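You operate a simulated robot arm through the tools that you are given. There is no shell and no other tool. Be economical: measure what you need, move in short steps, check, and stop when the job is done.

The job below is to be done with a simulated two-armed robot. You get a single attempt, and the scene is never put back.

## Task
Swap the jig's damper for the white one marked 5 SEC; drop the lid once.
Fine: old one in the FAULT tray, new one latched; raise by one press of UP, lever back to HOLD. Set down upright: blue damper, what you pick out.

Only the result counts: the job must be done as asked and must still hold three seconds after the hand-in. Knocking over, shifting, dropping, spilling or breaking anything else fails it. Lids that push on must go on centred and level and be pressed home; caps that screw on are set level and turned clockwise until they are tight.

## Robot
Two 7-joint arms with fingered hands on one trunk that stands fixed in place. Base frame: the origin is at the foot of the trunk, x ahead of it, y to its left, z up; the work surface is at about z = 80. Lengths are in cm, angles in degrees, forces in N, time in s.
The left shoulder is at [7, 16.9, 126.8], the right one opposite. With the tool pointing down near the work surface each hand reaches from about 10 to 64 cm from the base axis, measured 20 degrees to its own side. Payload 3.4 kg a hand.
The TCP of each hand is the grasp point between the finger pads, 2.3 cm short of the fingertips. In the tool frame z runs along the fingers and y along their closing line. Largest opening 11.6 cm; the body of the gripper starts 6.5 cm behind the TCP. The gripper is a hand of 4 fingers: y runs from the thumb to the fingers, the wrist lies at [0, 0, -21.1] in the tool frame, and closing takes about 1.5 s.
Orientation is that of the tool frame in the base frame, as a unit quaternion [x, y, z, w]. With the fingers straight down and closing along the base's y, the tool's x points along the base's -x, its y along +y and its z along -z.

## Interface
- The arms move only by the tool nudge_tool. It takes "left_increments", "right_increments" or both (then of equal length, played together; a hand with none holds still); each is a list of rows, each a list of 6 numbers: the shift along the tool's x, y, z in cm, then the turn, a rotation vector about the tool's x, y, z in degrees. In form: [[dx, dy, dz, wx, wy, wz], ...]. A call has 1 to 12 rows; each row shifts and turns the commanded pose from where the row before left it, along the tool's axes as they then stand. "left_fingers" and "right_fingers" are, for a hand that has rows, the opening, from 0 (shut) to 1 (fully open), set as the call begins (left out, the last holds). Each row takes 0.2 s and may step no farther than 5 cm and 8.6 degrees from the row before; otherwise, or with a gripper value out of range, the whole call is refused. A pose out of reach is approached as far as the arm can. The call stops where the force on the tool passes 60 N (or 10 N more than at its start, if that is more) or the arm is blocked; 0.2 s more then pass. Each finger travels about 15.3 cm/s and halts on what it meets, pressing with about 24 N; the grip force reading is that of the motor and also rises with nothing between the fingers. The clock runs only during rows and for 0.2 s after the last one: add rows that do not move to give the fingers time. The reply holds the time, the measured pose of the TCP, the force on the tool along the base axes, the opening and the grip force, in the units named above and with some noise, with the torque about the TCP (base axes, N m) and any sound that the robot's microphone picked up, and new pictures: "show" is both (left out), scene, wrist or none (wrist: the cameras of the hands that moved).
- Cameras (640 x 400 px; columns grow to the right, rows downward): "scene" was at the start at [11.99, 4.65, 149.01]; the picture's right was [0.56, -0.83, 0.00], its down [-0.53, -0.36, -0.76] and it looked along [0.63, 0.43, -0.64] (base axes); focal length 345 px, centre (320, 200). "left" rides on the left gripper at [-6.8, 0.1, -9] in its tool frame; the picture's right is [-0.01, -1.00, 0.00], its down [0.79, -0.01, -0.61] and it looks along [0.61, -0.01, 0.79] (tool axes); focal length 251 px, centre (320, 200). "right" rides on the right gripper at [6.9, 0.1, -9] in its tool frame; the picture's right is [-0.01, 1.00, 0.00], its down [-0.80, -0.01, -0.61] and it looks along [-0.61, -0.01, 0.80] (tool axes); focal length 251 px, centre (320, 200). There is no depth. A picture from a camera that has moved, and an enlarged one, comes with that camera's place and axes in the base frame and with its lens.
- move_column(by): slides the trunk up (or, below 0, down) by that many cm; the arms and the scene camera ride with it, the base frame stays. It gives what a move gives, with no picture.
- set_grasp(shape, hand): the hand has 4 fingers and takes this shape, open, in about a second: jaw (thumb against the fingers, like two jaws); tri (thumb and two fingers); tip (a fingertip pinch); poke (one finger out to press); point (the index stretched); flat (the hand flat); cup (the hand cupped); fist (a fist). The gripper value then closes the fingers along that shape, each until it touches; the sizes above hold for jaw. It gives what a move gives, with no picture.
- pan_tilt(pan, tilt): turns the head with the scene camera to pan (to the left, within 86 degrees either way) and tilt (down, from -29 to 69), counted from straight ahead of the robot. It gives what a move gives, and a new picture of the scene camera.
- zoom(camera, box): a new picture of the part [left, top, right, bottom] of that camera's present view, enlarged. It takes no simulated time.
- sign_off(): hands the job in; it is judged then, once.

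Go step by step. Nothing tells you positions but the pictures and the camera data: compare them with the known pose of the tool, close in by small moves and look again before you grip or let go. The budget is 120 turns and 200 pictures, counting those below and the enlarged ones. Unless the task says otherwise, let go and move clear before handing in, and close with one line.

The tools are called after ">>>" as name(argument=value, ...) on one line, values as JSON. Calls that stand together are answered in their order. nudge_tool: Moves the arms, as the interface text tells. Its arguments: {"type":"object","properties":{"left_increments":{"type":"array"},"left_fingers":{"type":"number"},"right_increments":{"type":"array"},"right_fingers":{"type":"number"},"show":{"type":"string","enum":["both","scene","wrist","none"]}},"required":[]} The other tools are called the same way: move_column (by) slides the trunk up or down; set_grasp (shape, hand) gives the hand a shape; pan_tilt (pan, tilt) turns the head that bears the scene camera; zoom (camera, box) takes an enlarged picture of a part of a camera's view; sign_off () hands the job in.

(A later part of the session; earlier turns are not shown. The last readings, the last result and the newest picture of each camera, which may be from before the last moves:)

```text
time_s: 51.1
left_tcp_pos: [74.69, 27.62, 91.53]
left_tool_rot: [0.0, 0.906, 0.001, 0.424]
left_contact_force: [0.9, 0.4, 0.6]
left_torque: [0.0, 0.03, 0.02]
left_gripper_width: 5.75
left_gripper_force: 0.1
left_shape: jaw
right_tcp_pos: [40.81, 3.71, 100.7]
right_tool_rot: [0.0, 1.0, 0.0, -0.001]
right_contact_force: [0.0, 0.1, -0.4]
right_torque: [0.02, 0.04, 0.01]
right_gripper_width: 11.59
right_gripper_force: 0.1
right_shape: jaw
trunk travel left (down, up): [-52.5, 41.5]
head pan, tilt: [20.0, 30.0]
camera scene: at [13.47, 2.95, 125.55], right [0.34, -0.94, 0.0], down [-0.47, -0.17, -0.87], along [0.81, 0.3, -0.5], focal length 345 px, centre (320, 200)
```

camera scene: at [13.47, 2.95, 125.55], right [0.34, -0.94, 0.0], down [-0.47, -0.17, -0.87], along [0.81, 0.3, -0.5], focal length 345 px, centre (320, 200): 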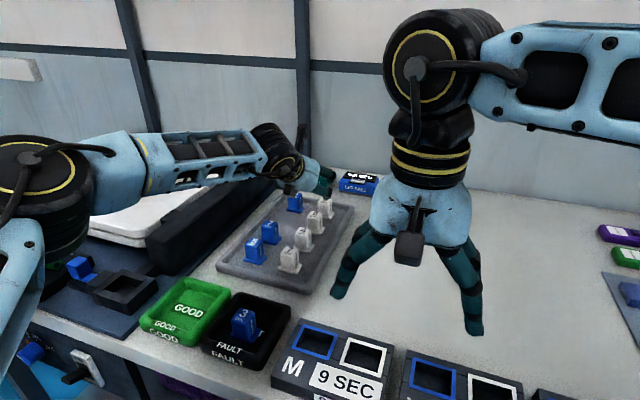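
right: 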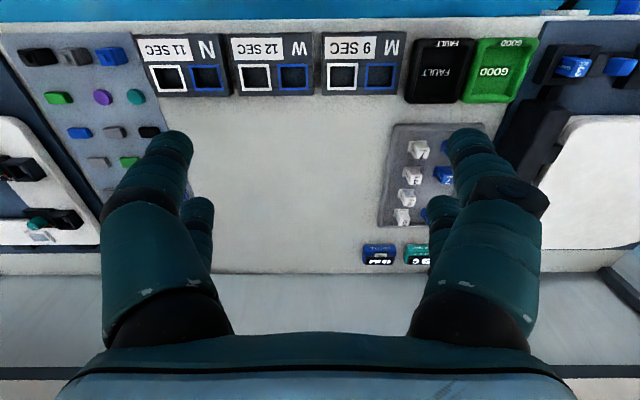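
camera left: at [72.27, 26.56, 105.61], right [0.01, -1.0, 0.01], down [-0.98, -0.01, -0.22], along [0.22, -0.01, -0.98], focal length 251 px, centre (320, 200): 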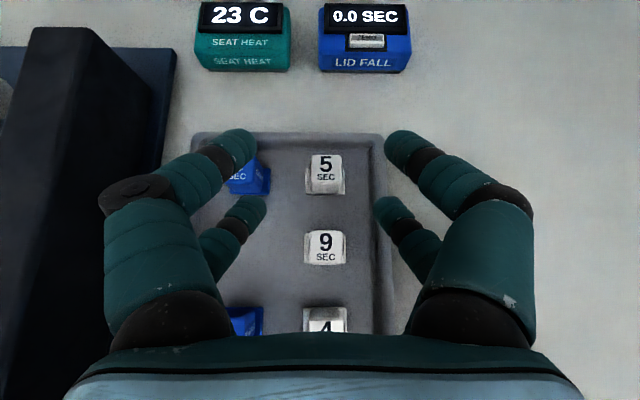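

The elbow is still bent, so some joint limit is binding rather than pure length. I'll test with a steeper tilt.

>>> nudge_tool(left_increments=[[0, -0.8, 0, 0, -5, 0], [0, -0.8, 0, 0, -5, 0], [-1.5, 0, 2.6, 0, 0, 0], [-1, 0, 1.73, 0, 0, 0], [0, 0, 0, 0, 0, 0]], show="none")

```text
time_s: 52.3
left_tcp_pos: [76.01, 27.06, 92.18]
left_tool_rot: [0.0, 0.866, 0.0, 0.5]
left_contact_force: [0.3, 0.7, -0.2]
left_torque: [0.0, 0.01, -0.01]
left_gripper_width: 5.75
left_gripper_force: 0.1
left_shape: jaw
left hand out of reach, approached as far as the arm can: row 3, 4
right_tcp_pos: [40.91, 3.65, 100.7]
right_tool_rot: [0.0, 1.0, 0.0, 0.0]
right_contact_force: [0.6, -0.2, -0.7]
right_torque: [-0.01, 0.02, -0.01]
right_gripper_width: 11.61
right_gripper_force: 0.2
right_shape: jaw
trunk travel left (down, up): [-52.5, 41.5]
head pan, tilt: [20.0, 30.0]
```

Still limited at about the same wrist distance. I'll test with a higher trunk (elbow more relaxed, arm pointing down).

>>> move_column(by=12)

>>> nudge_tool(left_increments=[[3.46, -0.5, 2, 0, 0, 0], [3.46, -0.5, 2, 0, 0, 0], [2.6, 0, 1.5, 0, 0, 0], [-1.5, 0, 2.6, 0, 0, 0], [-1.5, 0, 2.6, 0, 0, 0], [0, 0, 0, 0, 0, 0]], show="scene")

```text
time_s: 53.8
left_tcp_pos: [76.15, 27.0, 104.11]
left_tool_rot: [0.0, 0.866, 0.001, 0.5]
left_contact_force: [-0.3, -0.3, 0.4]
left_torque: [0.02, 0.01, -0.02]
left_gripper_width: 5.77
left_gripper_force: 0.1
left_shape: jaw
right_tcp_pos: [40.86, 3.73, 112.74]
right_tool_rot: [0.0, 1.0, 0.0, -0.001]
right_contact_force: [-0.3, -0.4, -0.3]
right_torque: [0.03, -0.03, 0.01]
right_gripper_width: 11.59
right_gripper_force: 0.1
right_shape: jaw
trunk travel left (down, up): [-64.5, 29.5]
head pan, tilt: [20.0, 30.0]
```

```text
time_s: 55.2
left_tcp_pos: [74.08, 28.7, 97.29]
left_tool_rot: [0.002, 0.866, -0.001, 0.5]
left_contact_force: [-0.7, 0.9, -0.2]
left_torque: [0.0, 0.02, -0.01]
left_gripper_width: 5.75
left_gripper_force: 0.0
left_shape: jaw
left hand out of reach, approached as far as the arm can: row 1, 2, 3, 4, 5
right_tcp_pos: [40.86, 3.71, 112.78]
right_tool_rot: [0.0, 1.0, 0.0, 0.0]
right_contact_force: [-0.2, 0.1, -0.3]
right_torque: [-0.03, 0.01, 0.01]
right_gripper_width: 11.61
right_gripper_force: 0.1
right_shape: jaw
trunk travel left (down, up): [-64.5, 29.5]
head pan, tilt: [20.0, 30.0]
camera scene: at [13.47, 2.95, 137.56], right [0.34, -0.94, 0.0], down [-0.47, -0.17, -0.87], along [0.81, 0.3, -0.5], focal length 345 px, centre (320, 200)
```

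scene: 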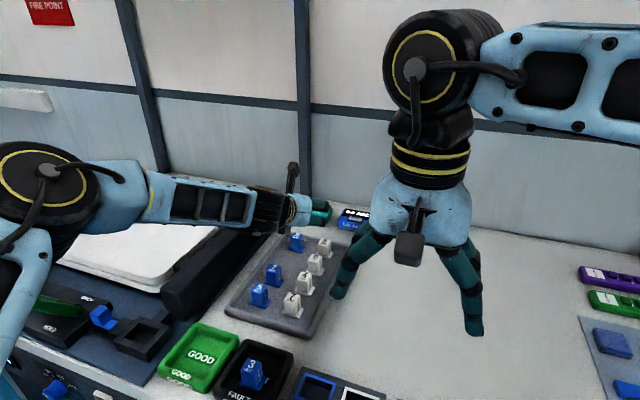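

The elbow is flared out ~90°, so a posture limit binds, not length. I'll test turning the hand to the right (in line with the forearm) to see whether reach grows.

>>> nudge_tool(left_increments=[[1.5, 0.5, -2.6, 5.8, 0, 3.35], [0, 0, 0, 5.8, 0, 3.35], [0, 0, 0, 5.8, 0, 3.35], [0, 0, 0, 5.8, 0, 3.35], [-1.5, 0, 2.6, 0, 0, 0], [-1.5, 0, 2.6, 0, 0, 0], [-1.5, 0, 2.6, 0, 0, 0], [0, 0, 0, 0, 0, 0]], show="scene")

```text
time_s: 57.0
left_tcp_pos: [74.11, 26.07, 99.23]
left_tool_rot: [0.201, 0.842, -0.116, 0.486]
left_contact_force: [0.4, -0.4, 0.2]
left_torque: [0.02, 0.0, 0.0]
left_gripper_width: 5.75
left_gripper_force: 0.1
left_shape: jaw
left hand out of reach, approached as far as the arm can: row 6, 7
right_tcp_pos: [40.89, 3.76, 112.79]
right_tool_rot: [0.001, 1.0, 0.0, -0.001]
right_contact_force: [0.5, -0.6, 0.1]
right_torque: [0.0, 0.0, -0.04]
right_gripper_width: 11.58
right_gripper_force: 0.0
right_shape: jaw
trunk travel left (down, up): [-64.5, 29.5]
head pan, tilt: [20.0, 30.0]
camera scene: at [13.52, 2.97, 137.55], right [0.34, -0.94, 0.0], down [-0.47, -0.17, -0.87], along [0.81, 0.3, -0.5], focal length 345 px, centre (320, 200)
```

scene: 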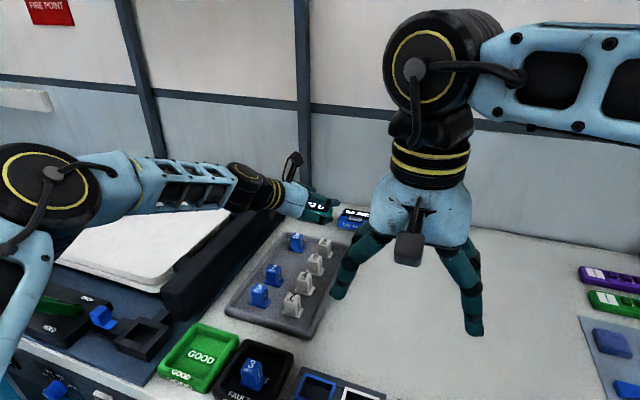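

I'll test how far the wrist goes with less tilt (30°), to learn what limits it.

>>> nudge_tool(left_increments=[[1, 0, -2, -5.8, 0, -3.35], [0, 0, 0, -5.8, 0, -3.35], [0, 0, 0, -5.8, 0, -3.35], [0, 0, 0, -5.8, 0, -3.35], [0, 0, 0, 0, 7.5, 0], [0, 0, 0, 0, 7.5, 0], [0, 0, 0, 0, 7.5, 0], [0, 0, 0, 0, 7.5, 0], [0, 0, 0, 0, 0, 0]], show="none")

>>> nudge_tool(left_increments=[[-2.6, 0, 1.5, 0, 0, 0], [-2.6, 0, 1.5, 0, 0, 0], [-2.6, 0, 1.5, 0, 0, 0], [0, 0, 0, 0, 0, 0]], show="scene")

```text
time_s: 59.0
left_tcp_pos: [69.33, 28.14, 99.65]
left_tool_rot: [0.0, 0.966, 0.0, 0.259]
left_contact_force: [-1.1, 0.3, -0.5]
left_torque: [0.01, 0.0, -0.05]
left_gripper_width: 5.77
left_gripper_force: 0.0
left_shape: jaw
left hand out of reach, approached as far as the arm can: row 7, 8
right_tcp_pos: [40.98, 3.82, 112.71]
right_tool_rot: [0.0, 1.0, 0.001, -0.001]
right_contact_force: [0.0, -0.9, 0.1]
right_torque: [0.02, -0.03, 0.0]
right_gripper_width: 11.58
right_gripper_force: 0.0
right_shape: jaw
trunk travel left (down, up): [-64.5, 29.5]
head pan, tilt: [20.0, 30.0]
```

```text
time_s: 60.0
left_tcp_pos: [69.48, 29.01, 99.94]
left_tool_rot: [0.0, 0.966, 0.0, 0.259]
left_contact_force: [0.1, 0.2, 0.3]
left_torque: [-0.01, 0.02, -0.02]
left_gripper_width: 5.77
left_gripper_force: 0.0
left_shape: jaw
left hand out of reach, approached as far as the arm can: row 1, 2, 3
right_tcp_pos: [40.92, 3.7, 112.71]
right_tool_rot: [0.0, 1.0, 0.0, 0.001]
right_contact_force: [0.6, -0.2, 0.3]
right_torque: [0.0, 0.0, -0.02]
right_gripper_width: 11.57
right_gripper_force: 0.1
right_shape: jaw
trunk travel left (down, up): [-64.5, 29.5]
head pan, tilt: [20.0, 30.0]
camera scene: at [13.48, 2.95, 137.56], right [0.34, -0.94, 0.0], down [-0.47, -0.17, -0.87], along [0.81, 0.3, -0.5], focal length 345 px, centre (320, 200)
```

scene: 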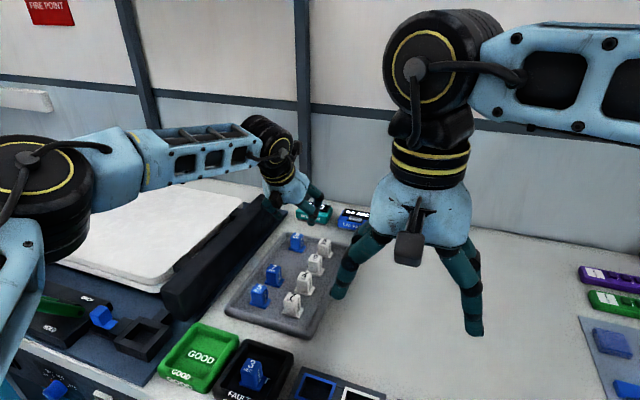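

The wrist stops at the same radius whatever the tilt, so the upper arm is limited with the arm held level. I'll raise the trunk fully, make the hand vertical, reach down-forward and see whether the elbow takes a better posture.

>>> move_column(by=29)

>>> nudge_tool(left_increments=[[3, -1, 0, 0, 7.5, 0], [3, -1, 0, 0, 7.5, 0], [3, -1, 0, 0, 7.5, 0], [3, -1, 0, 0, 7.5, 0], [3, -1, 3, 0, 0, 0], [3, -1, 3, 0, 0, 0], [0, 0, 4, 0, 0, 0], [0, 0, 4, 0, 0, 0], [0, 0, 4, 0, 0, 0], [0, 0, 4, 0, 0, 0], [0, 0, 4, 0, 0, 0], [0, 0, 3, 0, 0, 0]], show="scene")

```text
time_s: 62.9
left_tcp_pos: [69.57, 28.89, 129.14]
left_tool_rot: [-0.001, 0.966, 0.0, 0.26]
left_contact_force: [1.1, 0.3, 0.6]
left_torque: [0.03, -0.02, 0.02]
left_gripper_width: 5.77
left_gripper_force: 0.1
left_shape: jaw
right_tcp_pos: [40.92, 3.78, 141.72]
right_tool_rot: [0.0, 1.0, 0.0, 0.0]
right_contact_force: [1.0, 0.3, 0.8]
right_torque: [-0.02, 0.02, -0.03]
right_gripper_width: 11.6
right_gripper_force: 0.1
right_shape: jaw
trunk travel left (down, up): [-93.5, 0.5]
head pan, tilt: [20.0, 30.0]
```

```text
time_s: 65.5
left_tcp_pos: [45.14, 27.71, 104.65]
left_tool_rot: [0.001, 1.0, -0.001, 0.001]
left_contact_force: [-0.3, -0.9, 0.2]
left_torque: [-0.01, -0.02, 0.0]
left_gripper_width: 5.74
left_gripper_force: 0.0
left_shape: jaw
left hand out of reach, approached as far as the arm can: row 3, 8, 9, 10, 11, 12
right_tcp_pos: [40.76, 3.65, 141.62]
right_tool_rot: [0.0, 1.0, 0.0, 0.0]
right_contact_force: [0.4, -0.4, 0.7]
right_torque: [-0.02, 0.01, 0.01]
right_gripper_width: 11.6
right_gripper_force: 0.1
right_shape: jaw
trunk travel left (down, up): [-93.5, 0.5]
head pan, tilt: [20.0, 30.0]
camera scene: at [13.42, 3.0, 166.56], right [0.34, -0.94, 0.0], down [-0.47, -0.17, -0.87], along [0.81, 0.3, -0.5], focal length 345 px, centre (320, 200)
```

scene: 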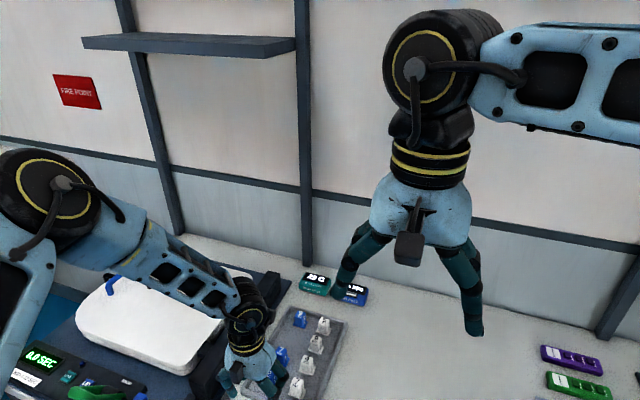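

The arm seems trapped in a bad elbow posture (it can't even lower the elbow). I'll return to the start pose relative to the trunk, to untangle it.

>>> nudge_tool(left_increments=[[1.47, 2.16, -3.9, 0, 0, 0], [1.47, 2.16, -3.9, 0, 0, 0], [1.47, 2.16, -3.9, 0, 0, 0], [1.47, 2.16, -3.9, 0, 0, 0], [1.47, 2.16, -3.9, 0, 0, 0], [1.47, 2.16, -3.9, 0, 0, 0], [1.47, 2.16, -3.9, 0, 0, 0], [1.47, 2.16, -3.9, 0, 0, 0], [1.47, 2.16, -3.9, 0, 0, 0], [0, 0, 0, 0, 0, 0]], show="none")

>>> pan_tilt(pan=60, tilt=15)

```text
time_s: 67.7
left_tcp_pos: [31.92, 46.67, 139.39]
left_tool_rot: [0.0, 1.0, 0.0, 0.0]
left_contact_force: [0.4, 0.4, -1.0]
left_torque: [-0.02, 0.0, -0.03]
left_gripper_width: 5.77
left_gripper_force: 0.0
left_shape: jaw
right_tcp_pos: [40.94, 3.64, 141.7]
right_tool_rot: [0.0, 1.0, 0.001, -0.001]
right_contact_force: [-0.2, -0.6, 0.2]
right_torque: [-0.01, 0.03, -0.01]
right_gripper_width: 11.61
right_gripper_force: 0.1
right_shape: jaw
trunk travel left (down, up): [-93.5, 0.5]
head pan, tilt: [20.0, 30.0]
```

```text
time_s: 68.8
left_tcp_pos: [31.99, 46.69, 139.5]
left_tool_rot: [0.0, 1.0, 0.0, 0.001]
left_contact_force: [-0.4, -0.4, 0.6]
left_torque: [0.01, 0.04, 0.02]
left_gripper_width: 5.76
left_gripper_force: 0.1
left_shape: jaw
right_tcp_pos: [40.88, 3.76, 141.67]
right_tool_rot: [-0.001, 1.0, -0.001, -0.001]
right_contact_force: [0.2, -1.0, 0.4]
right_torque: [-0.01, 0.0, -0.01]
right_gripper_width: 11.61
right_gripper_force: 0.1
right_shape: jaw
trunk travel left (down, up): [-93.5, 0.5]
head pan, tilt: [60.0, 15.0]
camera scene: at [9.63, 7.95, 168.98], right [0.87, -0.5, 0.0], down [-0.13, -0.22, -0.97], along [0.48, 0.84, -0.26], focal length 345 px, centre (320, 200)
```

scene: 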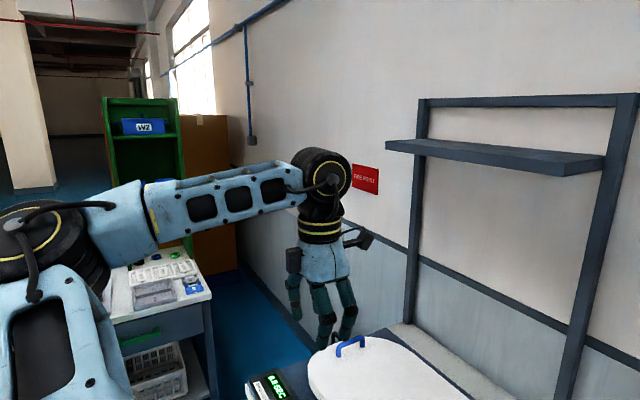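

The elbow started low but is now up at shoulder height. I'll try bringing the hand low beside the body (clear of the table) to force the elbow down.

>>> nudge_tool(left_increments=[[1, 0, 4, 0, 0, 0], [1, 0, 4, 0, 0, 0], [1, 0, 4, 0, 0, 0], [1, 0, 4, 0, 0, 0], [1, 0, 4, 0, 0, 0], [1, 0, 4, 0, 0, 0], [1, 0, 4, 0, 0, 0], [1, 0, 4, 0, 0, 0], [0, 0, 4, 0, 0, 0], [0, 0, 4, 0, 0, 0], [0, 0, 4, 0, 0, 0]], show="none")

>>> pan_tilt(pan=65, tilt=40)

```text
time_s: 71.2
left_tcp_pos: [23.94, 47.28, 95.58]
left_tool_rot: [-0.001, 1.0, 0.0, 0.001]
left_contact_force: [-0.1, 0.3, 0.1]
left_torque: [0.02, -0.04, -0.02]
left_gripper_width: 5.76
left_gripper_force: 0.0
left_shape: jaw
right_tcp_pos: [40.85, 3.77, 141.81]
right_tool_rot: [0.0, 1.0, 0.0, -0.001]
right_contact_force: [0.3, -0.2, -0.1]
right_torque: [0.0, 0.02, 0.0]
right_gripper_width: 11.6
right_gripper_force: 0.0
right_shape: jaw
trunk travel left (down, up): [-93.5, 0.5]
head pan, tilt: [60.0, 15.0]
```

```text
time_s: 72.1
left_tcp_pos: [23.99, 47.18, 95.65]
left_tool_rot: [0.0, 1.0, 0.0, 0.001]
left_contact_force: [-0.2, -0.8, -0.7]
left_torque: [0.03, -0.03, -0.01]
left_gripper_width: 5.77
left_gripper_force: 0.0
left_shape: jaw
right_tcp_pos: [40.83, 3.73, 141.58]
right_tool_rot: [0.0, 1.0, 0.0, 0.001]
right_contact_force: [-0.8, -0.7, 0.2]
right_torque: [0.02, -0.05, -0.02]
right_gripper_width: 11.61
right_gripper_force: 0.0
right_shape: jaw
trunk travel left (down, up): [-93.5, 0.5]
head pan, tilt: [65.0, 40.0]
camera scene: at [8.55, 7.56, 165.03], right [0.91, -0.42, 0.0], down [-0.27, -0.58, -0.77], along [0.32, 0.69, -0.64], focal length 345 px, centre (320, 200)
```

scene: 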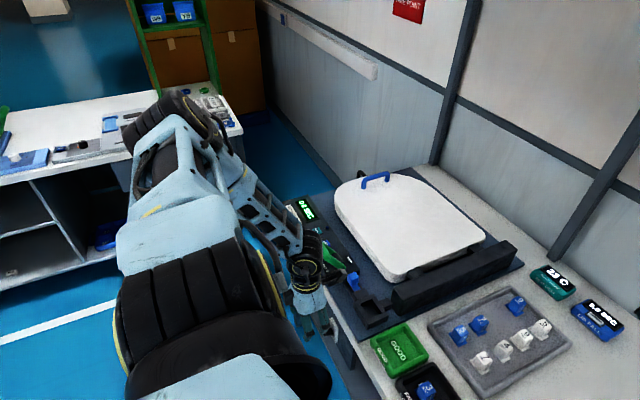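

That lowered without a stop. Continuing down so the arm straightens downward.

>>> nudge_tool(left_increments=[[2, -0.5, 3, 0, 0, 0], [2, -0.5, 3, 0, 0, 0], [1.5, -0.5, 4, 0, 0, 0], [0, -0.5, 4, 0, 0, 0], [0, 0, 4, 0, 0, 0], [0, 0, 4, 0, 0, 0], [0, 0, 2, 0, 0, 0]], show="scene")

```text
time_s: 73.7
left_tcp_pos: [18.45, 44.79, 71.62]
left_tool_rot: [0.001, 1.0, 0.001, 0.001]
left_contact_force: [0.0, 1.0, -0.4]
left_torque: [0.05, 0.0, -0.01]
left_gripper_width: 5.77
left_gripper_force: 0.0
left_shape: jaw
right_tcp_pos: [40.92, 3.56, 141.75]
right_tool_rot: [-0.001, 1.0, 0.0, -0.001]
right_contact_force: [0.0, 0.7, 0.1]
right_torque: [-0.01, 0.01, 0.0]
right_gripper_width: 11.58
right_gripper_force: 0.0
right_shape: jaw
trunk travel left (down, up): [-93.5, 0.5]
head pan, tilt: [65.0, 40.0]
camera scene: at [8.6, 7.52, 165.03], right [0.91, -0.42, 0.0], down [-0.27, -0.58, -0.77], along [0.32, 0.69, -0.64], focal length 345 px, centre (320, 200)
```

scene: 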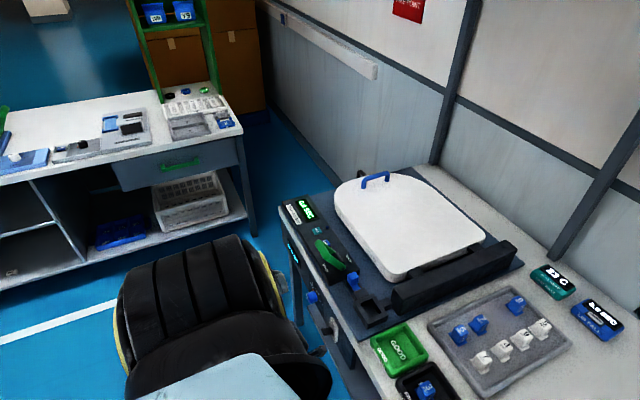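

The arm now hangs with the elbow low. I'll raise it forward while tilting the hand, to keep the elbow down.

>>> nudge_tool(left_increments=[[-1, -1.2, -4, 0, -8.4, 0], [-1.57, -1.2, -3.81, 0, -8.4, 0], [-2.11, -1.2, -3.54, 0, -8.4, 0], [-2.61, -1.2, -3.19, 0, -8.4, 0], [-3.05, -1.2, -2.78, 0, -8.4, 0], [-3.42, -1.2, -2.3, 0, -8, 0], [-3.84, -1.2, 0.72, 0, 0, 0], [-3.84, -1.2, 0.72, 0, 0, 0], [-3.84, -1.2, 0.72, 0, 0, 0], [-3.84, -1.2, 0.72, 0, 0, 0], [0, 0, 0, 0, 0, 0]], show="scene")

```text
time_s: 76.1
left_tcp_pos: [36.59, 32.93, 105.67]
left_tool_rot: [0.0, 0.906, 0.0, 0.423]
left_contact_force: [0.5, -0.5, -0.7]
left_torque: [-0.04, 0.03, -0.01]
left_gripper_width: 5.78
left_gripper_force: 0.1
left_shape: jaw
right_tcp_pos: [41.0, 3.63, 141.68]
right_tool_rot: [0.0, 1.0, 0.001, 0.0]
right_contact_force: [-0.6, 0.3, -0.2]
right_torque: [-0.03, -0.02, 0.01]
right_gripper_width: 11.56
right_gripper_force: 0.0
right_shape: jaw
trunk travel left (down, up): [-93.5, 0.5]
head pan, tilt: [65.0, 40.0]
camera scene: at [8.55, 7.59, 165.03], right [0.91, -0.42, 0.0], down [-0.27, -0.58, -0.77], along [0.32, 0.69, -0.64], focal length 345 px, centre (320, 200)
```

scene: 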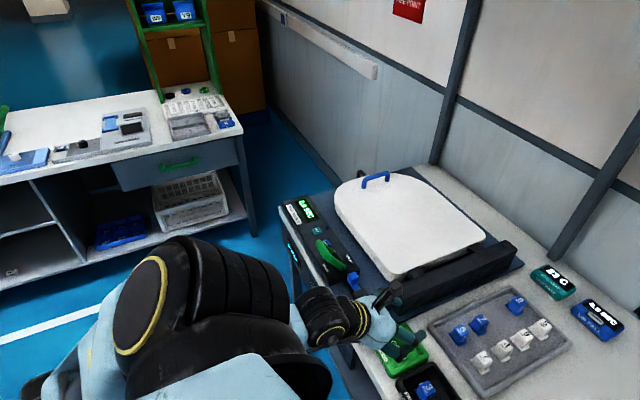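

The elbow is now low. I'll extend forward and up, then lower the trunk.

>>> nudge_tool(left_increments=[[-4.13, -1, 1.19, 0, 0, 0], [-4.13, -1, 1.19, 0, 0, 0], [-4.13, -1, 1.19, 0, 0, 0], [-4.13, -1, 1.19, 0, 0, 0], [-4.13, -1, 1.19, 0, 0, 0], [-4.13, -1, 1.19, 0, 0, 0], [0, 0, 0, 0, 0, 0]], show="none")

>>> move_column(by=-24)

>>> pan_tilt(pan=40, tilt=45)

```text
time_s: 77.7
left_tcp_pos: [57.85, 27.01, 120.0]
left_tool_rot: [0.0, 0.906, 0.0, 0.423]
left_contact_force: [0.1, 0.5, -0.1]
left_torque: [0.01, -0.01, -0.03]
left_gripper_width: 5.77
left_gripper_force: 0.1
left_shape: jaw
right_tcp_pos: [40.71, 3.66, 141.88]
right_tool_rot: [0.001, 1.0, 0.0, 0.0]
right_contact_force: [-0.6, -0.1, -0.6]
right_torque: [-0.02, -0.01, -0.03]
right_gripper_width: 11.58
right_gripper_force: 0.2
right_shape: jaw
trunk travel left (down, up): [-93.5, 0.5]
head pan, tilt: [65.0, 40.0]
```

```text
time_s: 80.2
left_tcp_pos: [57.8, 26.89, 96.0]
left_tool_rot: [0.001, 0.906, -0.001, 0.423]
left_contact_force: [-0.1, -0.1, -0.4]
left_torque: [-0.02, -0.01, 0.01]
left_gripper_width: 5.79
left_gripper_force: 0.0
left_shape: jaw
right_tcp_pos: [40.86, 3.86, 117.8]
right_tool_rot: [-0.001, 1.0, 0.0, 0.0]
right_contact_force: [0.2, 0.3, 0.4]
right_torque: [0.01, 0.02, 0.0]
right_gripper_width: 11.58
right_gripper_force: 0.1
right_shape: jaw
trunk travel left (down, up): [-69.5, 24.5]
head pan, tilt: [65.0, 40.0]
```

```text
time_s: 81.0
left_tcp_pos: [57.88, 26.9, 95.96]
left_tool_rot: [0.0, 0.906, 0.0, 0.423]
left_contact_force: [-0.5, 0.2, 0.9]
left_torque: [0.02, 0.0, 0.0]
left_gripper_width: 5.77
left_gripper_force: 0.1
left_shape: jaw
right_tcp_pos: [40.84, 3.65, 117.64]
right_tool_rot: [0.0, 1.0, 0.0, 0.001]
right_contact_force: [-0.3, -0.3, -0.4]
right_torque: [-0.02, -0.03, -0.03]
right_gripper_width: 11.6
right_gripper_force: 0.0
right_shape: jaw
trunk travel left (down, up): [-69.5, 24.5]
head pan, tilt: [40.0, 45.0]
camera scene: at [11.2, 5.1, 140.3], right [0.64, -0.77, 0.0], down [-0.54, -0.46, -0.71], along [0.54, 0.46, -0.71], focal length 345 px, centre (320, 200)
```

scene: 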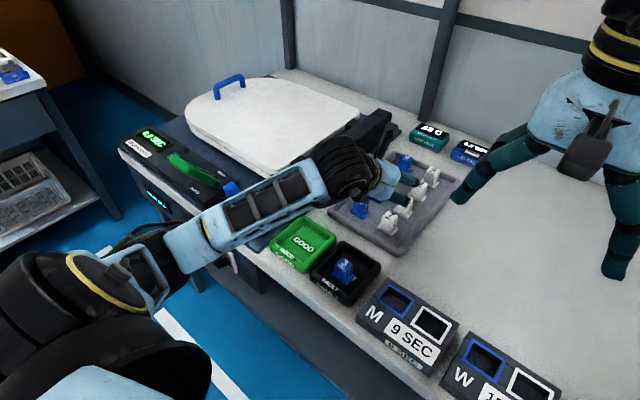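

Now the forearm reaches straight forward with the elbow low. I'll extend over the tray at this height.

>>> nudge_tool(left_increments=[[-2.57, -0.2, 3.06, 0, 0, 0], [-2.57, -0.2, 3.06, 0, 0, 0], [-2.57, -0.2, 3.06, 0, 0, 0], [-2.57, -0.2, 3.06, 0, 0, 0], [-1.93, 0, 2.3, 0, 0, 0], [0, 0, 0, 0, 0, 0]], show="both")

```text
time_s: 82.5
left_tcp_pos: [76.65, 26.21, 96.13]
left_tool_rot: [0.0, 0.906, 0.0, 0.424]
left_contact_force: [0.3, -0.7, -0.5]
left_torque: [-0.01, -0.03, -0.01]
left_gripper_width: 5.74
left_gripper_force: 0.1
left_shape: jaw
right_tcp_pos: [40.83, 3.88, 117.89]
right_tool_rot: [0.0, 1.0, 0.0, 0.0]
right_contact_force: [0.1, -0.7, 0.9]
right_torque: [-0.01, 0.0, -0.02]
right_gripper_width: 11.59
right_gripper_force: 0.1
right_shape: jaw
trunk travel left (down, up): [-69.5, 24.5]
head pan, tilt: [40.0, 45.0]
camera scene: at [11.15, 5.13, 140.3], right [0.64, -0.77, 0.0], down [-0.54, -0.45, -0.71], along [0.54, 0.45, -0.71], focal length 345 px, centre (320, 200)
camera left: at [74.26, 26.18, 107.17], right [0.0, -1.0, 0.01], down [-0.98, -0.01, -0.22], along [0.22, -0.01, -0.98], focal length 251 px, centre (320, 200)
```

scene: 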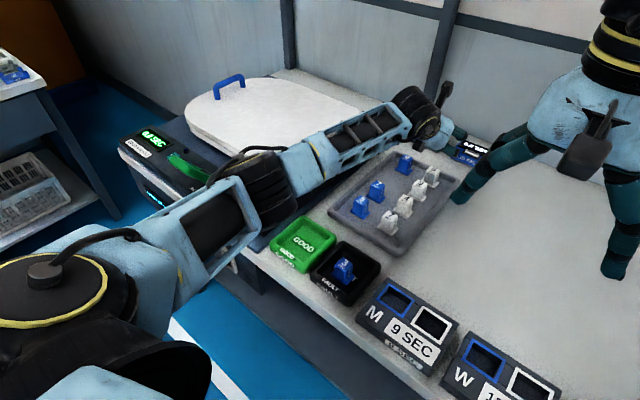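
left: 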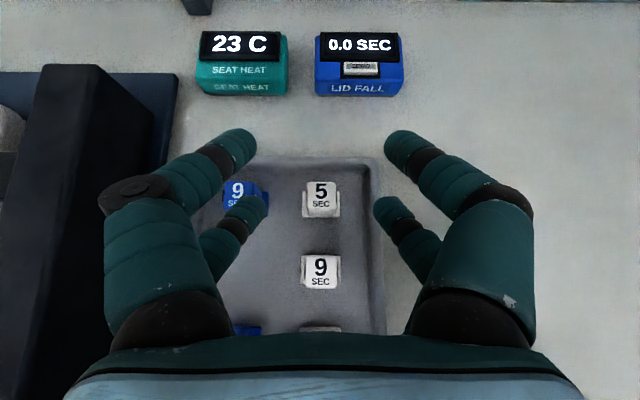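

Reach is fine now. White 5 at ≈(80.0, 25.9). I'll narrow the opening, lower the trunk a little for margin, and position above it.

>>> nudge_tool(left_increments=[[-3.06, 0, -2.57, 0, 0, 0], [-1.86, -0.3, 2.22, 0, 0, 0], [0, 0, 0, 0, 0, 0]], left_fingers=0.4, show="none")

>>> move_column(by=-8)

>>> zoom(camera="left", box=[200, 120, 440, 270])

>>> zoom(camera="scene", box=[380, 80, 500, 200])

```text
time_s: 83.2
left_tcp_pos: [79.6, 26.02, 99.9]
left_tool_rot: [0.0, 0.906, 0.0, 0.423]
left_contact_force: [-0.4, -0.4, 0.7]
left_torque: [0.0, 0.03, -0.02]
left_gripper_width: 4.68
left_gripper_force: 0.0
left_shape: jaw
right_tcp_pos: [40.87, 3.76, 117.74]
right_tool_rot: [-0.001, 1.0, 0.0, 0.0]
right_contact_force: [0.8, 0.0, -0.5]
right_torque: [-0.02, -0.02, -0.01]
right_gripper_width: 11.58
right_gripper_force: 0.0
right_shape: jaw
trunk travel left (down, up): [-69.5, 24.5]
head pan, tilt: [40.0, 45.0]
```

```text
time_s: 84.4
left_tcp_pos: [79.59, 25.99, 91.97]
left_tool_rot: [0.0, 0.906, 0.0, 0.423]
left_contact_force: [0.5, -0.3, 0.0]
left_torque: [0.01, 0.02, 0.02]
left_gripper_width: 4.69
left_gripper_force: 0.0
left_shape: jaw
right_tcp_pos: [40.91, 3.64, 109.77]
right_tool_rot: [0.0, 1.0, 0.0, 0.0]
right_contact_force: [0.4, 0.7, -0.3]
right_torque: [-0.01, -0.01, 0.01]
right_gripper_width: 11.6
right_gripper_force: 0.1
right_shape: jaw
trunk travel left (down, up): [-61.5, 32.5]
head pan, tilt: [40.0, 45.0]
```

```text
2.67 times, centred on (320, 195) of left
camera zoom: at [77.13, 25.99, 102.91], right [0.01, -1.0, 0.01], down [-0.98, -0.01, -0.22], along [0.22, -0.01, -0.98], focal length 670 px, centre (320, 213)
```

zoom: 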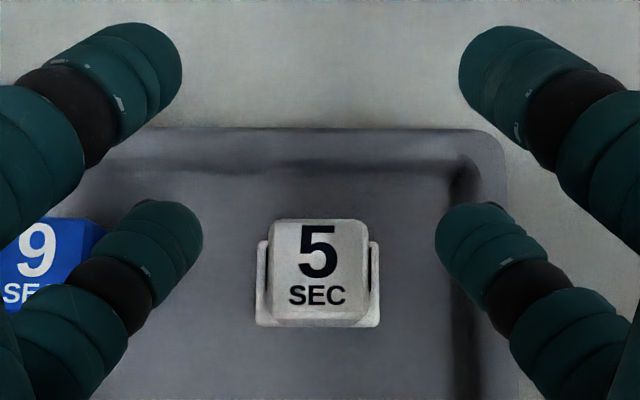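

```text
3.33 times, centred on (440, 140) of scene
camera zoom: at [11.18, 5.09, 132.3], right [0.64, -0.77, 0.0], down [-0.54, -0.45, -0.71], along [0.54, 0.45, -0.71], focal length 1150 px, centre (-80, 400)
```

zoom: 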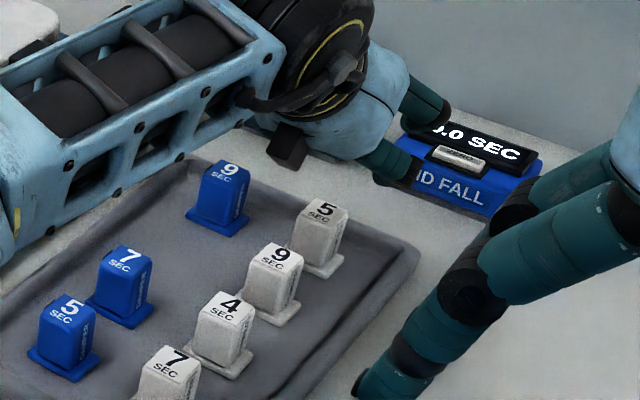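

Aligned: fingertips straddle white 5 symmetrically. Descending in two stages.

>>> nudge_tool(left_increments=[[1.53, 0, 1.29, 0, 0, 0], [1.53, 0, 1.29, 0, 0, 0], [0, 0, 0, 0, 0, 0]], show="none")

>>> zoom(camera="left", box=[200, 120, 440, 270])

>>> zoom(camera="scene", box=[380, 80, 500, 200])

```text
time_s: 85.2
left_tcp_pos: [79.56, 26.16, 87.82]
left_tool_rot: [0.001, 0.906, -0.001, 0.423]
left_contact_force: [0.4, -0.4, 0.1]
left_torque: [0.0, 0.01, 0.01]
left_gripper_width: 4.65
left_gripper_force: 0.1
left_shape: jaw
right_tcp_pos: [40.86, 3.78, 109.58]
right_tool_rot: [-0.001, 1.0, 0.001, 0.0]
right_contact_force: [-0.5, 0.1, -0.6]
right_torque: [0.0, -0.01, 0.02]
right_gripper_width: 11.59
right_gripper_force: 0.1
right_shape: jaw
trunk travel left (down, up): [-61.5, 32.5]
head pan, tilt: [40.0, 45.0]
```

```text
2.67 times, centred on (320, 195) of left
camera zoom: at [77.12, 26.16, 98.89], right [0.01, -1.0, 0.01], down [-0.98, -0.01, -0.22], along [0.22, -0.01, -0.98], focal length 670 px, centre (320, 213)
```

zoom: 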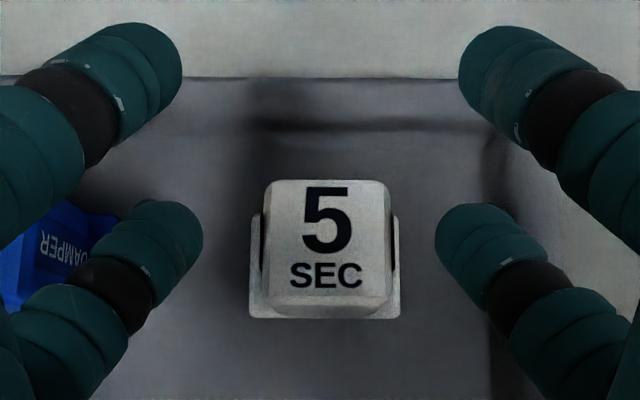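

```text
3.33 times, centred on (440, 140) of scene
camera zoom: at [11.19, 5.09, 132.3], right [0.64, -0.77, 0.0], down [-0.54, -0.45, -0.71], along [0.54, 0.45, -0.71], focal length 1150 px, centre (-80, 400)
```

zoom: 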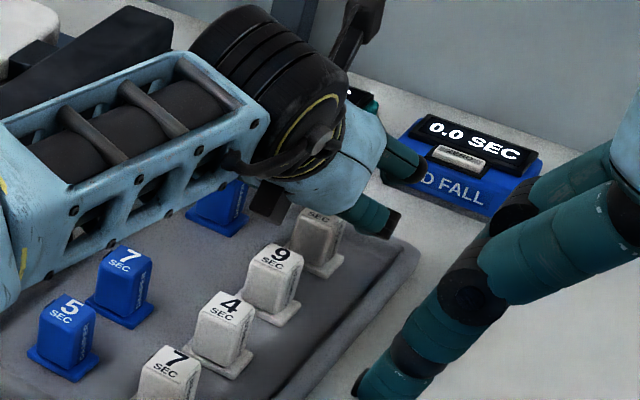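

>>> nudge_tool(left_increments=[[0.76, -0.15, 0.65, 0, 0, 0], [0.69, -0.1, 0.58, 0, 0, 0], [0, 0, 0, 0, 0, 0]], show="none")

>>> zoom(camera="left", box=[160, 120, 480, 320])

>>> zoom(camera="scene", box=[400, 120, 480, 200])

```text
time_s: 86.0
left_tcp_pos: [79.63, 25.63, 85.98]
left_tool_rot: [0.0, 0.906, 0.0, 0.424]
left_contact_force: [-0.6, 0.1, 0.5]
left_torque: [0.02, -0.01, 0.01]
left_gripper_width: 4.68
left_gripper_force: 0.0
left_shape: jaw
right_tcp_pos: [40.93, 3.73, 109.65]
right_tool_rot: [-0.001, 1.0, 0.0, -0.001]
right_contact_force: [0.5, -0.2, -0.8]
right_torque: [0.01, 0.02, 0.0]
right_gripper_width: 11.59
right_gripper_force: 0.1
right_shape: jaw
trunk travel left (down, up): [-61.5, 32.5]
head pan, tilt: [40.0, 45.0]
```

```text
2.00 times, centred on (320, 220) of left
camera zoom: at [77.15, 25.74, 97.04], right [0.01, -1.0, 0.01], down [-0.98, -0.01, -0.22], along [0.22, -0.01, -0.98], focal length 503 px, centre (320, 160)
```

zoom: 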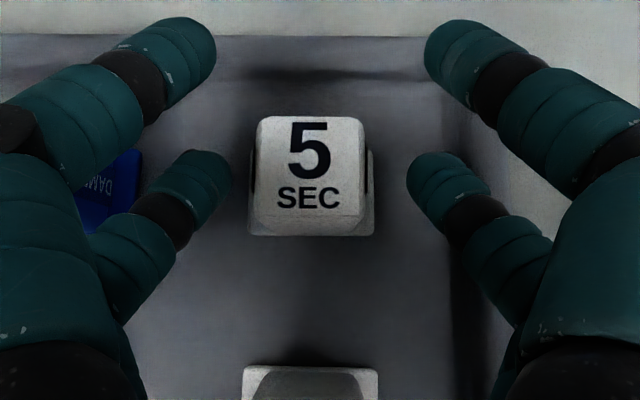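

```text
5.00 times, centred on (440, 160) of scene
camera zoom: at [11.2, 5.09, 132.3], right [0.64, -0.77, 0.0], down [-0.54, -0.45, -0.71], along [0.54, 0.45, -0.71], focal length 1726 px, centre (-280, 400)
```

zoom: 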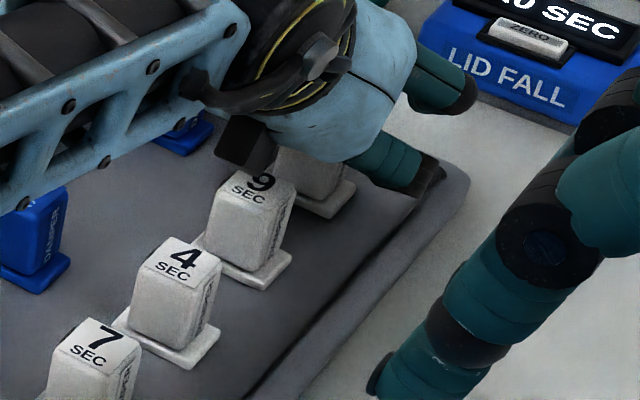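

Tips straddle the cap. Closing now.

>>> nudge_tool(left_increments=[[0, 0.15, 0, 0, 0, 0], [0, 0, 0, 0, 0, 0], [0, 0, 0, 0, 0, 0], [0, 0, 0, 0, 0, 0], [0, 0, 0, 0, 0, 0]], left_fingers=0.0, show="none")

>>> zoom(camera="left", box=[160, 120, 480, 320])

```text
time_s: 87.2
left_tcp_pos: [79.56, 25.92, 86.05]
left_tool_rot: [0.0, 0.906, -0.001, 0.423]
left_contact_force: [-1.0, -0.1, -0.6]
left_torque: [-0.01, -0.02, 0.02]
left_gripper_width: 0.0
left_gripper_force: 24.0
left_shape: jaw
right_tcp_pos: [40.88, 3.65, 109.62]
right_tool_rot: [0.0, 1.0, 0.001, 0.0]
right_contact_force: [-0.5, -0.2, -0.4]
right_torque: [0.03, -0.02, 0.02]
right_gripper_width: 11.59
right_gripper_force: 0.1
right_shape: jaw
trunk travel left (down, up): [-61.5, 32.5]
head pan, tilt: [40.0, 45.0]
```

```text
2.00 times, centred on (320, 220) of left
camera zoom: at [77.18, 25.9, 97.08], right [0.01, -1.0, 0.01], down [-0.98, -0.01, -0.22], along [0.22, -0.01, -0.98], focal length 503 px, centre (320, 160)
```

zoom: 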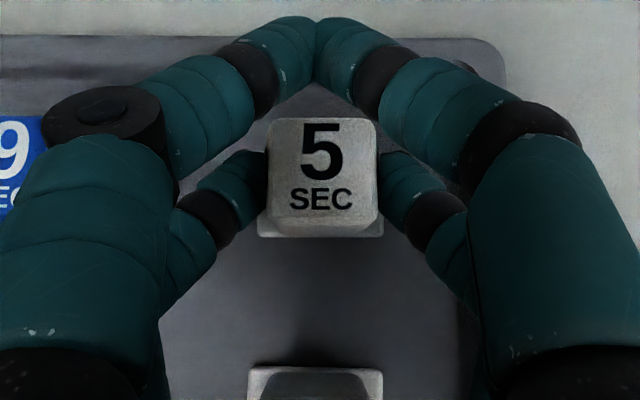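

The lower pair holds the cap and the upper pair shut in the air. Lifting straight up.

>>> nudge_tool(left_increments=[[-1.53, 0, -1.29, 0, 0, 0], [-1.53, 0, -1.29, 0, 0, 0], [-1.53, 0, -1.29, 0, 0, 0], [0, 0, 0, 0, 0, 0]], show="wrist")

>>> zoom(camera="scene", box=[380, 80, 500, 200])

```text
time_s: 88.2
left_tcp_pos: [79.58, 25.86, 92.15]
left_tool_rot: [0.0, 0.906, 0.0, 0.423]
left_contact_force: [0.5, 0.0, 0.3]
left_torque: [-0.01, -0.02, 0.01]
left_gripper_width: 0.0
left_gripper_force: 24.8
left_shape: jaw
right_tcp_pos: [40.86, 3.73, 109.6]
right_tool_rot: [0.001, 1.0, 0.0, -0.001]
right_contact_force: [0.4, 0.0, 0.5]
right_torque: [-0.01, -0.01, 0.01]
right_gripper_width: 11.54
right_gripper_force: 0.1
right_shape: jaw
trunk travel left (down, up): [-61.5, 32.5]
head pan, tilt: [40.0, 45.0]
camera left: at [77.11, 25.83, 103.14], right [0.01, -1.0, 0.01], down [-0.98, -0.01, -0.22], along [0.22, -0.01, -0.98], focal length 251 px, centre (320, 200)
```

left: 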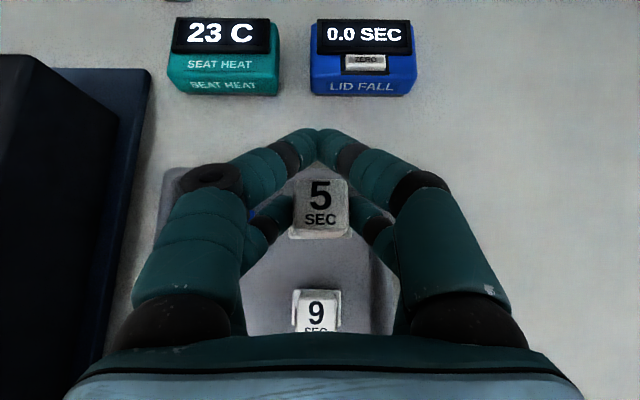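

```text
3.33 times, centred on (440, 140) of scene
camera zoom: at [11.23, 5.1, 132.29], right [0.64, -0.77, 0.0], down [-0.54, -0.45, -0.71], along [0.54, 0.45, -0.71], focal length 1150 px, centre (-80, 400)
```

zoom: 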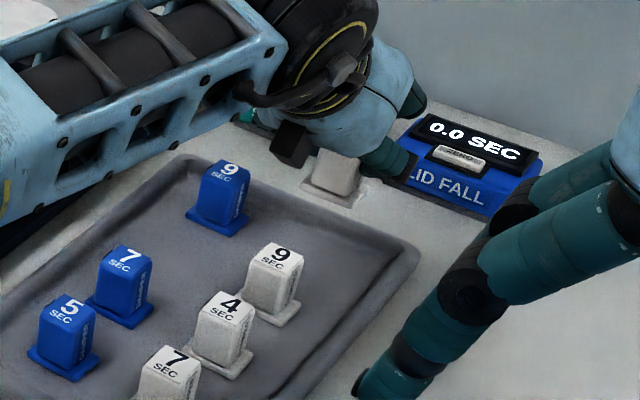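

White 5 is held level. I'll raise the trunk, then carry it to above the socket keeping the same hand attitude.

>>> move_column(by=14)

>>> nudge_tool(left_increments=[[2.39, 2.3, -2.85, 0, 0, 0], [2.39, 2.3, -2.85, 0, 0, 0], [2.39, 2.3, -2.85, 0, 0, 0], [2.39, 2.3, -2.85, 0, 0, 0], [2.39, 2.3, -2.85, 0, 0, 0], [2.39, 2.3, -2.85, 0, 0, 0], [2.39, 2.3, -2.85, 0, 0, 0], [2.39, 2.3, -2.85, 0, 0, 0], [2.39, 2.3, -2.85, 0, 0, 0], [2.39, 2.3, -2.85, 0, 0, 0], [0, 0, 0, 0, 0, 0]], show="both")

```text
time_s: 89.9
left_tcp_pos: [79.54, 25.78, 106.05]
left_tool_rot: [0.0, 0.906, 0.001, 0.422]
left_contact_force: [-0.4, 0.3, -0.6]
left_torque: [-0.04, 0.0, 0.02]
left_gripper_width: 0.0
left_gripper_force: 24.3
left_shape: jaw
right_tcp_pos: [40.96, 3.65, 123.69]
right_tool_rot: [0.0, 1.0, 0.001, -0.001]
right_contact_force: [0.0, -0.2, -0.1]
right_torque: [-0.02, -0.03, 0.02]
right_gripper_width: 11.61
right_gripper_force: 0.1
right_shape: jaw
trunk travel left (down, up): [-75.5, 18.5]
head pan, tilt: [40.0, 45.0]
```

```text
time_s: 92.3
left_tcp_pos: [42.19, 48.5, 105.93]
left_tool_rot: [0.001, 0.907, -0.001, 0.422]
left_contact_force: [-0.4, 0.7, -0.7]
left_torque: [-0.04, -0.02, 0.01]
left_gripper_width: 0.0
left_gripper_force: 24.3
left_shape: jaw
right_tcp_pos: [40.9, 3.77, 123.68]
right_tool_rot: [0.0, 1.0, 0.001, -0.001]
right_contact_force: [0.4, 0.1, -0.1]
right_torque: [0.02, 0.0, 0.0]
right_gripper_width: 11.58
right_gripper_force: 0.1
right_shape: jaw
trunk travel left (down, up): [-75.5, 18.5]
head pan, tilt: [40.0, 45.0]
camera scene: at [11.29, 5.1, 146.29], right [0.64, -0.77, 0.0], down [-0.54, -0.45, -0.71], along [0.54, 0.45, -0.71], focal length 345 px, centre (320, 200)
camera left: at [39.65, 48.55, 116.93], right [0.01, -1.0, 0.01], down [-0.98, -0.01, -0.22], along [0.22, -0.01, -0.98], focal length 251 px, centre (320, 200)
```

scene: 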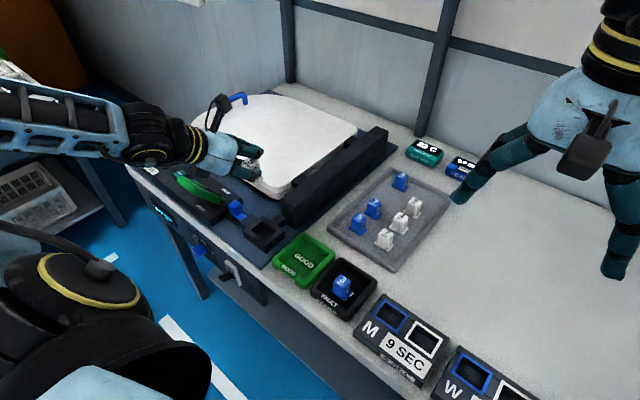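
left: 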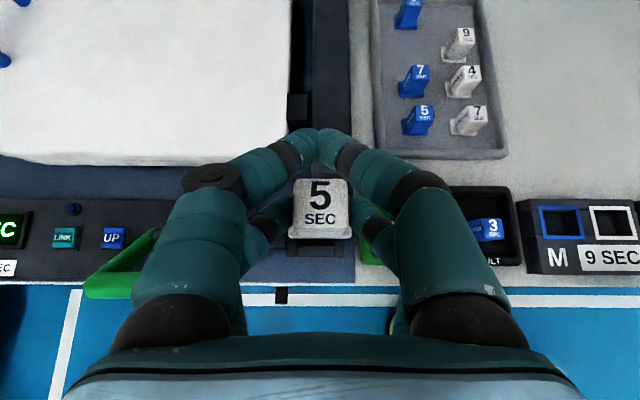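

Over the socket. Lowering to about z 92 and then look.

>>> nudge_tool(left_increments=[[2.64, 0.1, 2.3, 0, 0, 0], [2.64, 0.1, 2.3, 0, 0, 0], [2.64, 0.1, 2.3, 0, 0, 0], [2.26, 0, 1.95, 0, 0, 0], [0, 0, 0, 0, 0, 0]], show="wrist")

>>> zoom(camera="left", box=[240, 120, 400, 260])

>>> zoom(camera="scene", box=[200, 150, 320, 260])

```text
time_s: 93.5
left_tcp_pos: [42.58, 48.99, 92.34]
left_tool_rot: [0.001, 0.906, -0.001, 0.423]
left_contact_force: [0.2, 0.6, -0.4]
left_torque: [-0.01, 0.03, 0.01]
left_gripper_width: 0.02
left_gripper_force: 24.4
left_shape: jaw
right_tcp_pos: [40.84, 3.66, 123.63]
right_tool_rot: [0.0, 1.0, 0.001, 0.0]
right_contact_force: [0.2, 0.5, 0.0]
right_torque: [-0.01, 0.04, 0.0]
right_gripper_width: 11.6
right_gripper_force: 0.1
right_shape: jaw
trunk travel left (down, up): [-75.5, 18.5]
head pan, tilt: [40.0, 45.0]
camera left: at [40.06, 49.0, 103.4], right [0.01, -1.0, 0.01], down [-0.98, -0.01, -0.22], along [0.22, -0.01, -0.98], focal length 251 px, centre (320, 200)
```

left: 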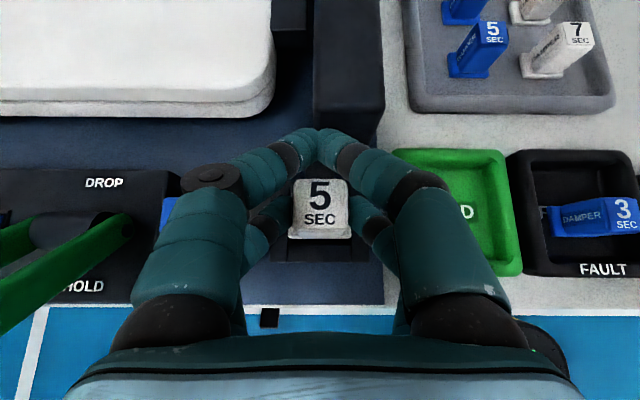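

```text
2.86 times, centred on (320, 190) of left
camera zoom: at [40.06, 49.0, 103.4], right [0.01, -1.0, 0.01], down [-0.98, -0.01, -0.22], along [0.22, -0.01, -0.98], focal length 718 px, centre (320, 229)
```

zoom: 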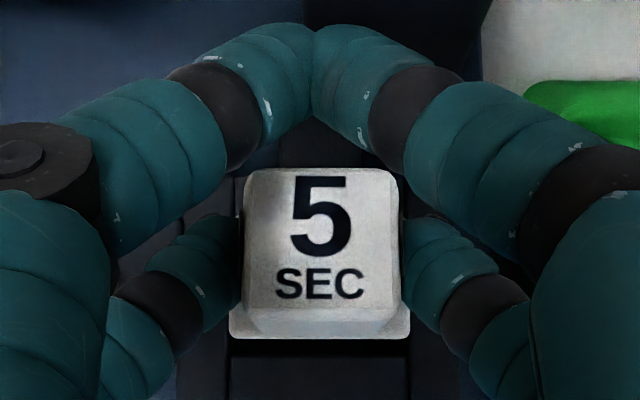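

```text
3.64 times, centred on (260, 205) of scene
camera zoom: at [11.2, 5.07, 146.3], right [0.64, -0.77, 0.0], down [-0.54, -0.45, -0.71], along [0.54, 0.45, -0.71], focal length 1255 px, centre (538, 182)
```

zoom: 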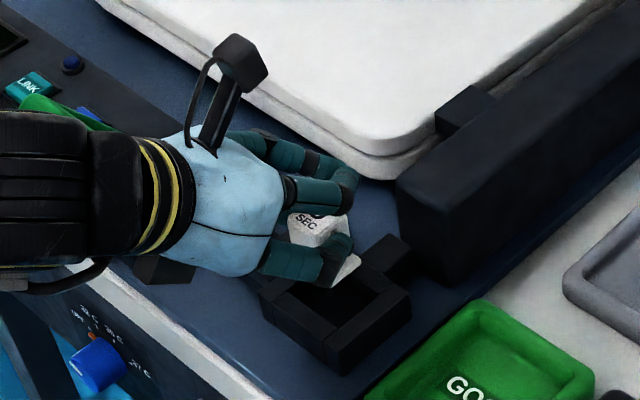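

Damper centre is about (42.95, 48.87), matching the socket centre. Lowering in small steps while watching force.

>>> nudge_tool(left_increments=[[1.15, 0, 0.97, 0, 0, 0], [1.15, 0, 0.97, 0, 0, 0], [0.38, 0, 0.32, 0, 0, 0], [0, 0, 0, 0, 0, 0]], show="none")

>>> zoom(camera="left", box=[240, 120, 400, 260])

>>> zoom(camera="scene", box=[210, 170, 310, 250])

```text
time_s: 94.5
left_tcp_pos: [42.6, 49.0, 88.99]
left_tool_rot: [0.0, 0.906, 0.0, 0.424]
left_contact_force: [0.3, -0.5, -0.9]
left_torque: [0.0, -0.04, 0.0]
left_gripper_width: 0.0
left_gripper_force: 24.2
left_shape: jaw
right_tcp_pos: [40.77, 3.73, 123.63]
right_tool_rot: [0.0, 1.0, 0.0, 0.0]
right_contact_force: [0.1, -0.6, 0.6]
right_torque: [0.0, 0.02, -0.01]
right_gripper_width: 11.56
right_gripper_force: 0.2
right_shape: jaw
trunk travel left (down, up): [-75.5, 18.5]
head pan, tilt: [40.0, 45.0]
```

```text
2.86 times, centred on (320, 190) of left
camera zoom: at [40.1, 49.04, 100.12], right [0.01, -1.0, 0.01], down [-0.98, -0.01, -0.22], along [0.22, -0.01, -0.98], focal length 718 px, centre (320, 229)
```

zoom: 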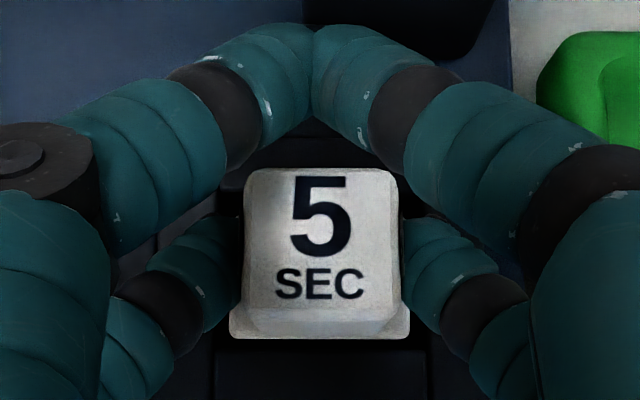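

```text
5.00 times, centred on (260, 210) of scene
camera zoom: at [11.21, 5.11, 146.3], right [0.64, -0.77, 0.0], down [-0.54, -0.45, -0.71], along [0.54, 0.45, -0.71], focal length 1726 px, centre (620, 150)
```

zoom: 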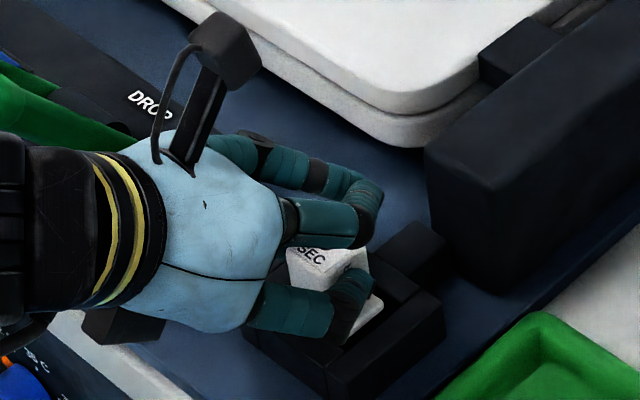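

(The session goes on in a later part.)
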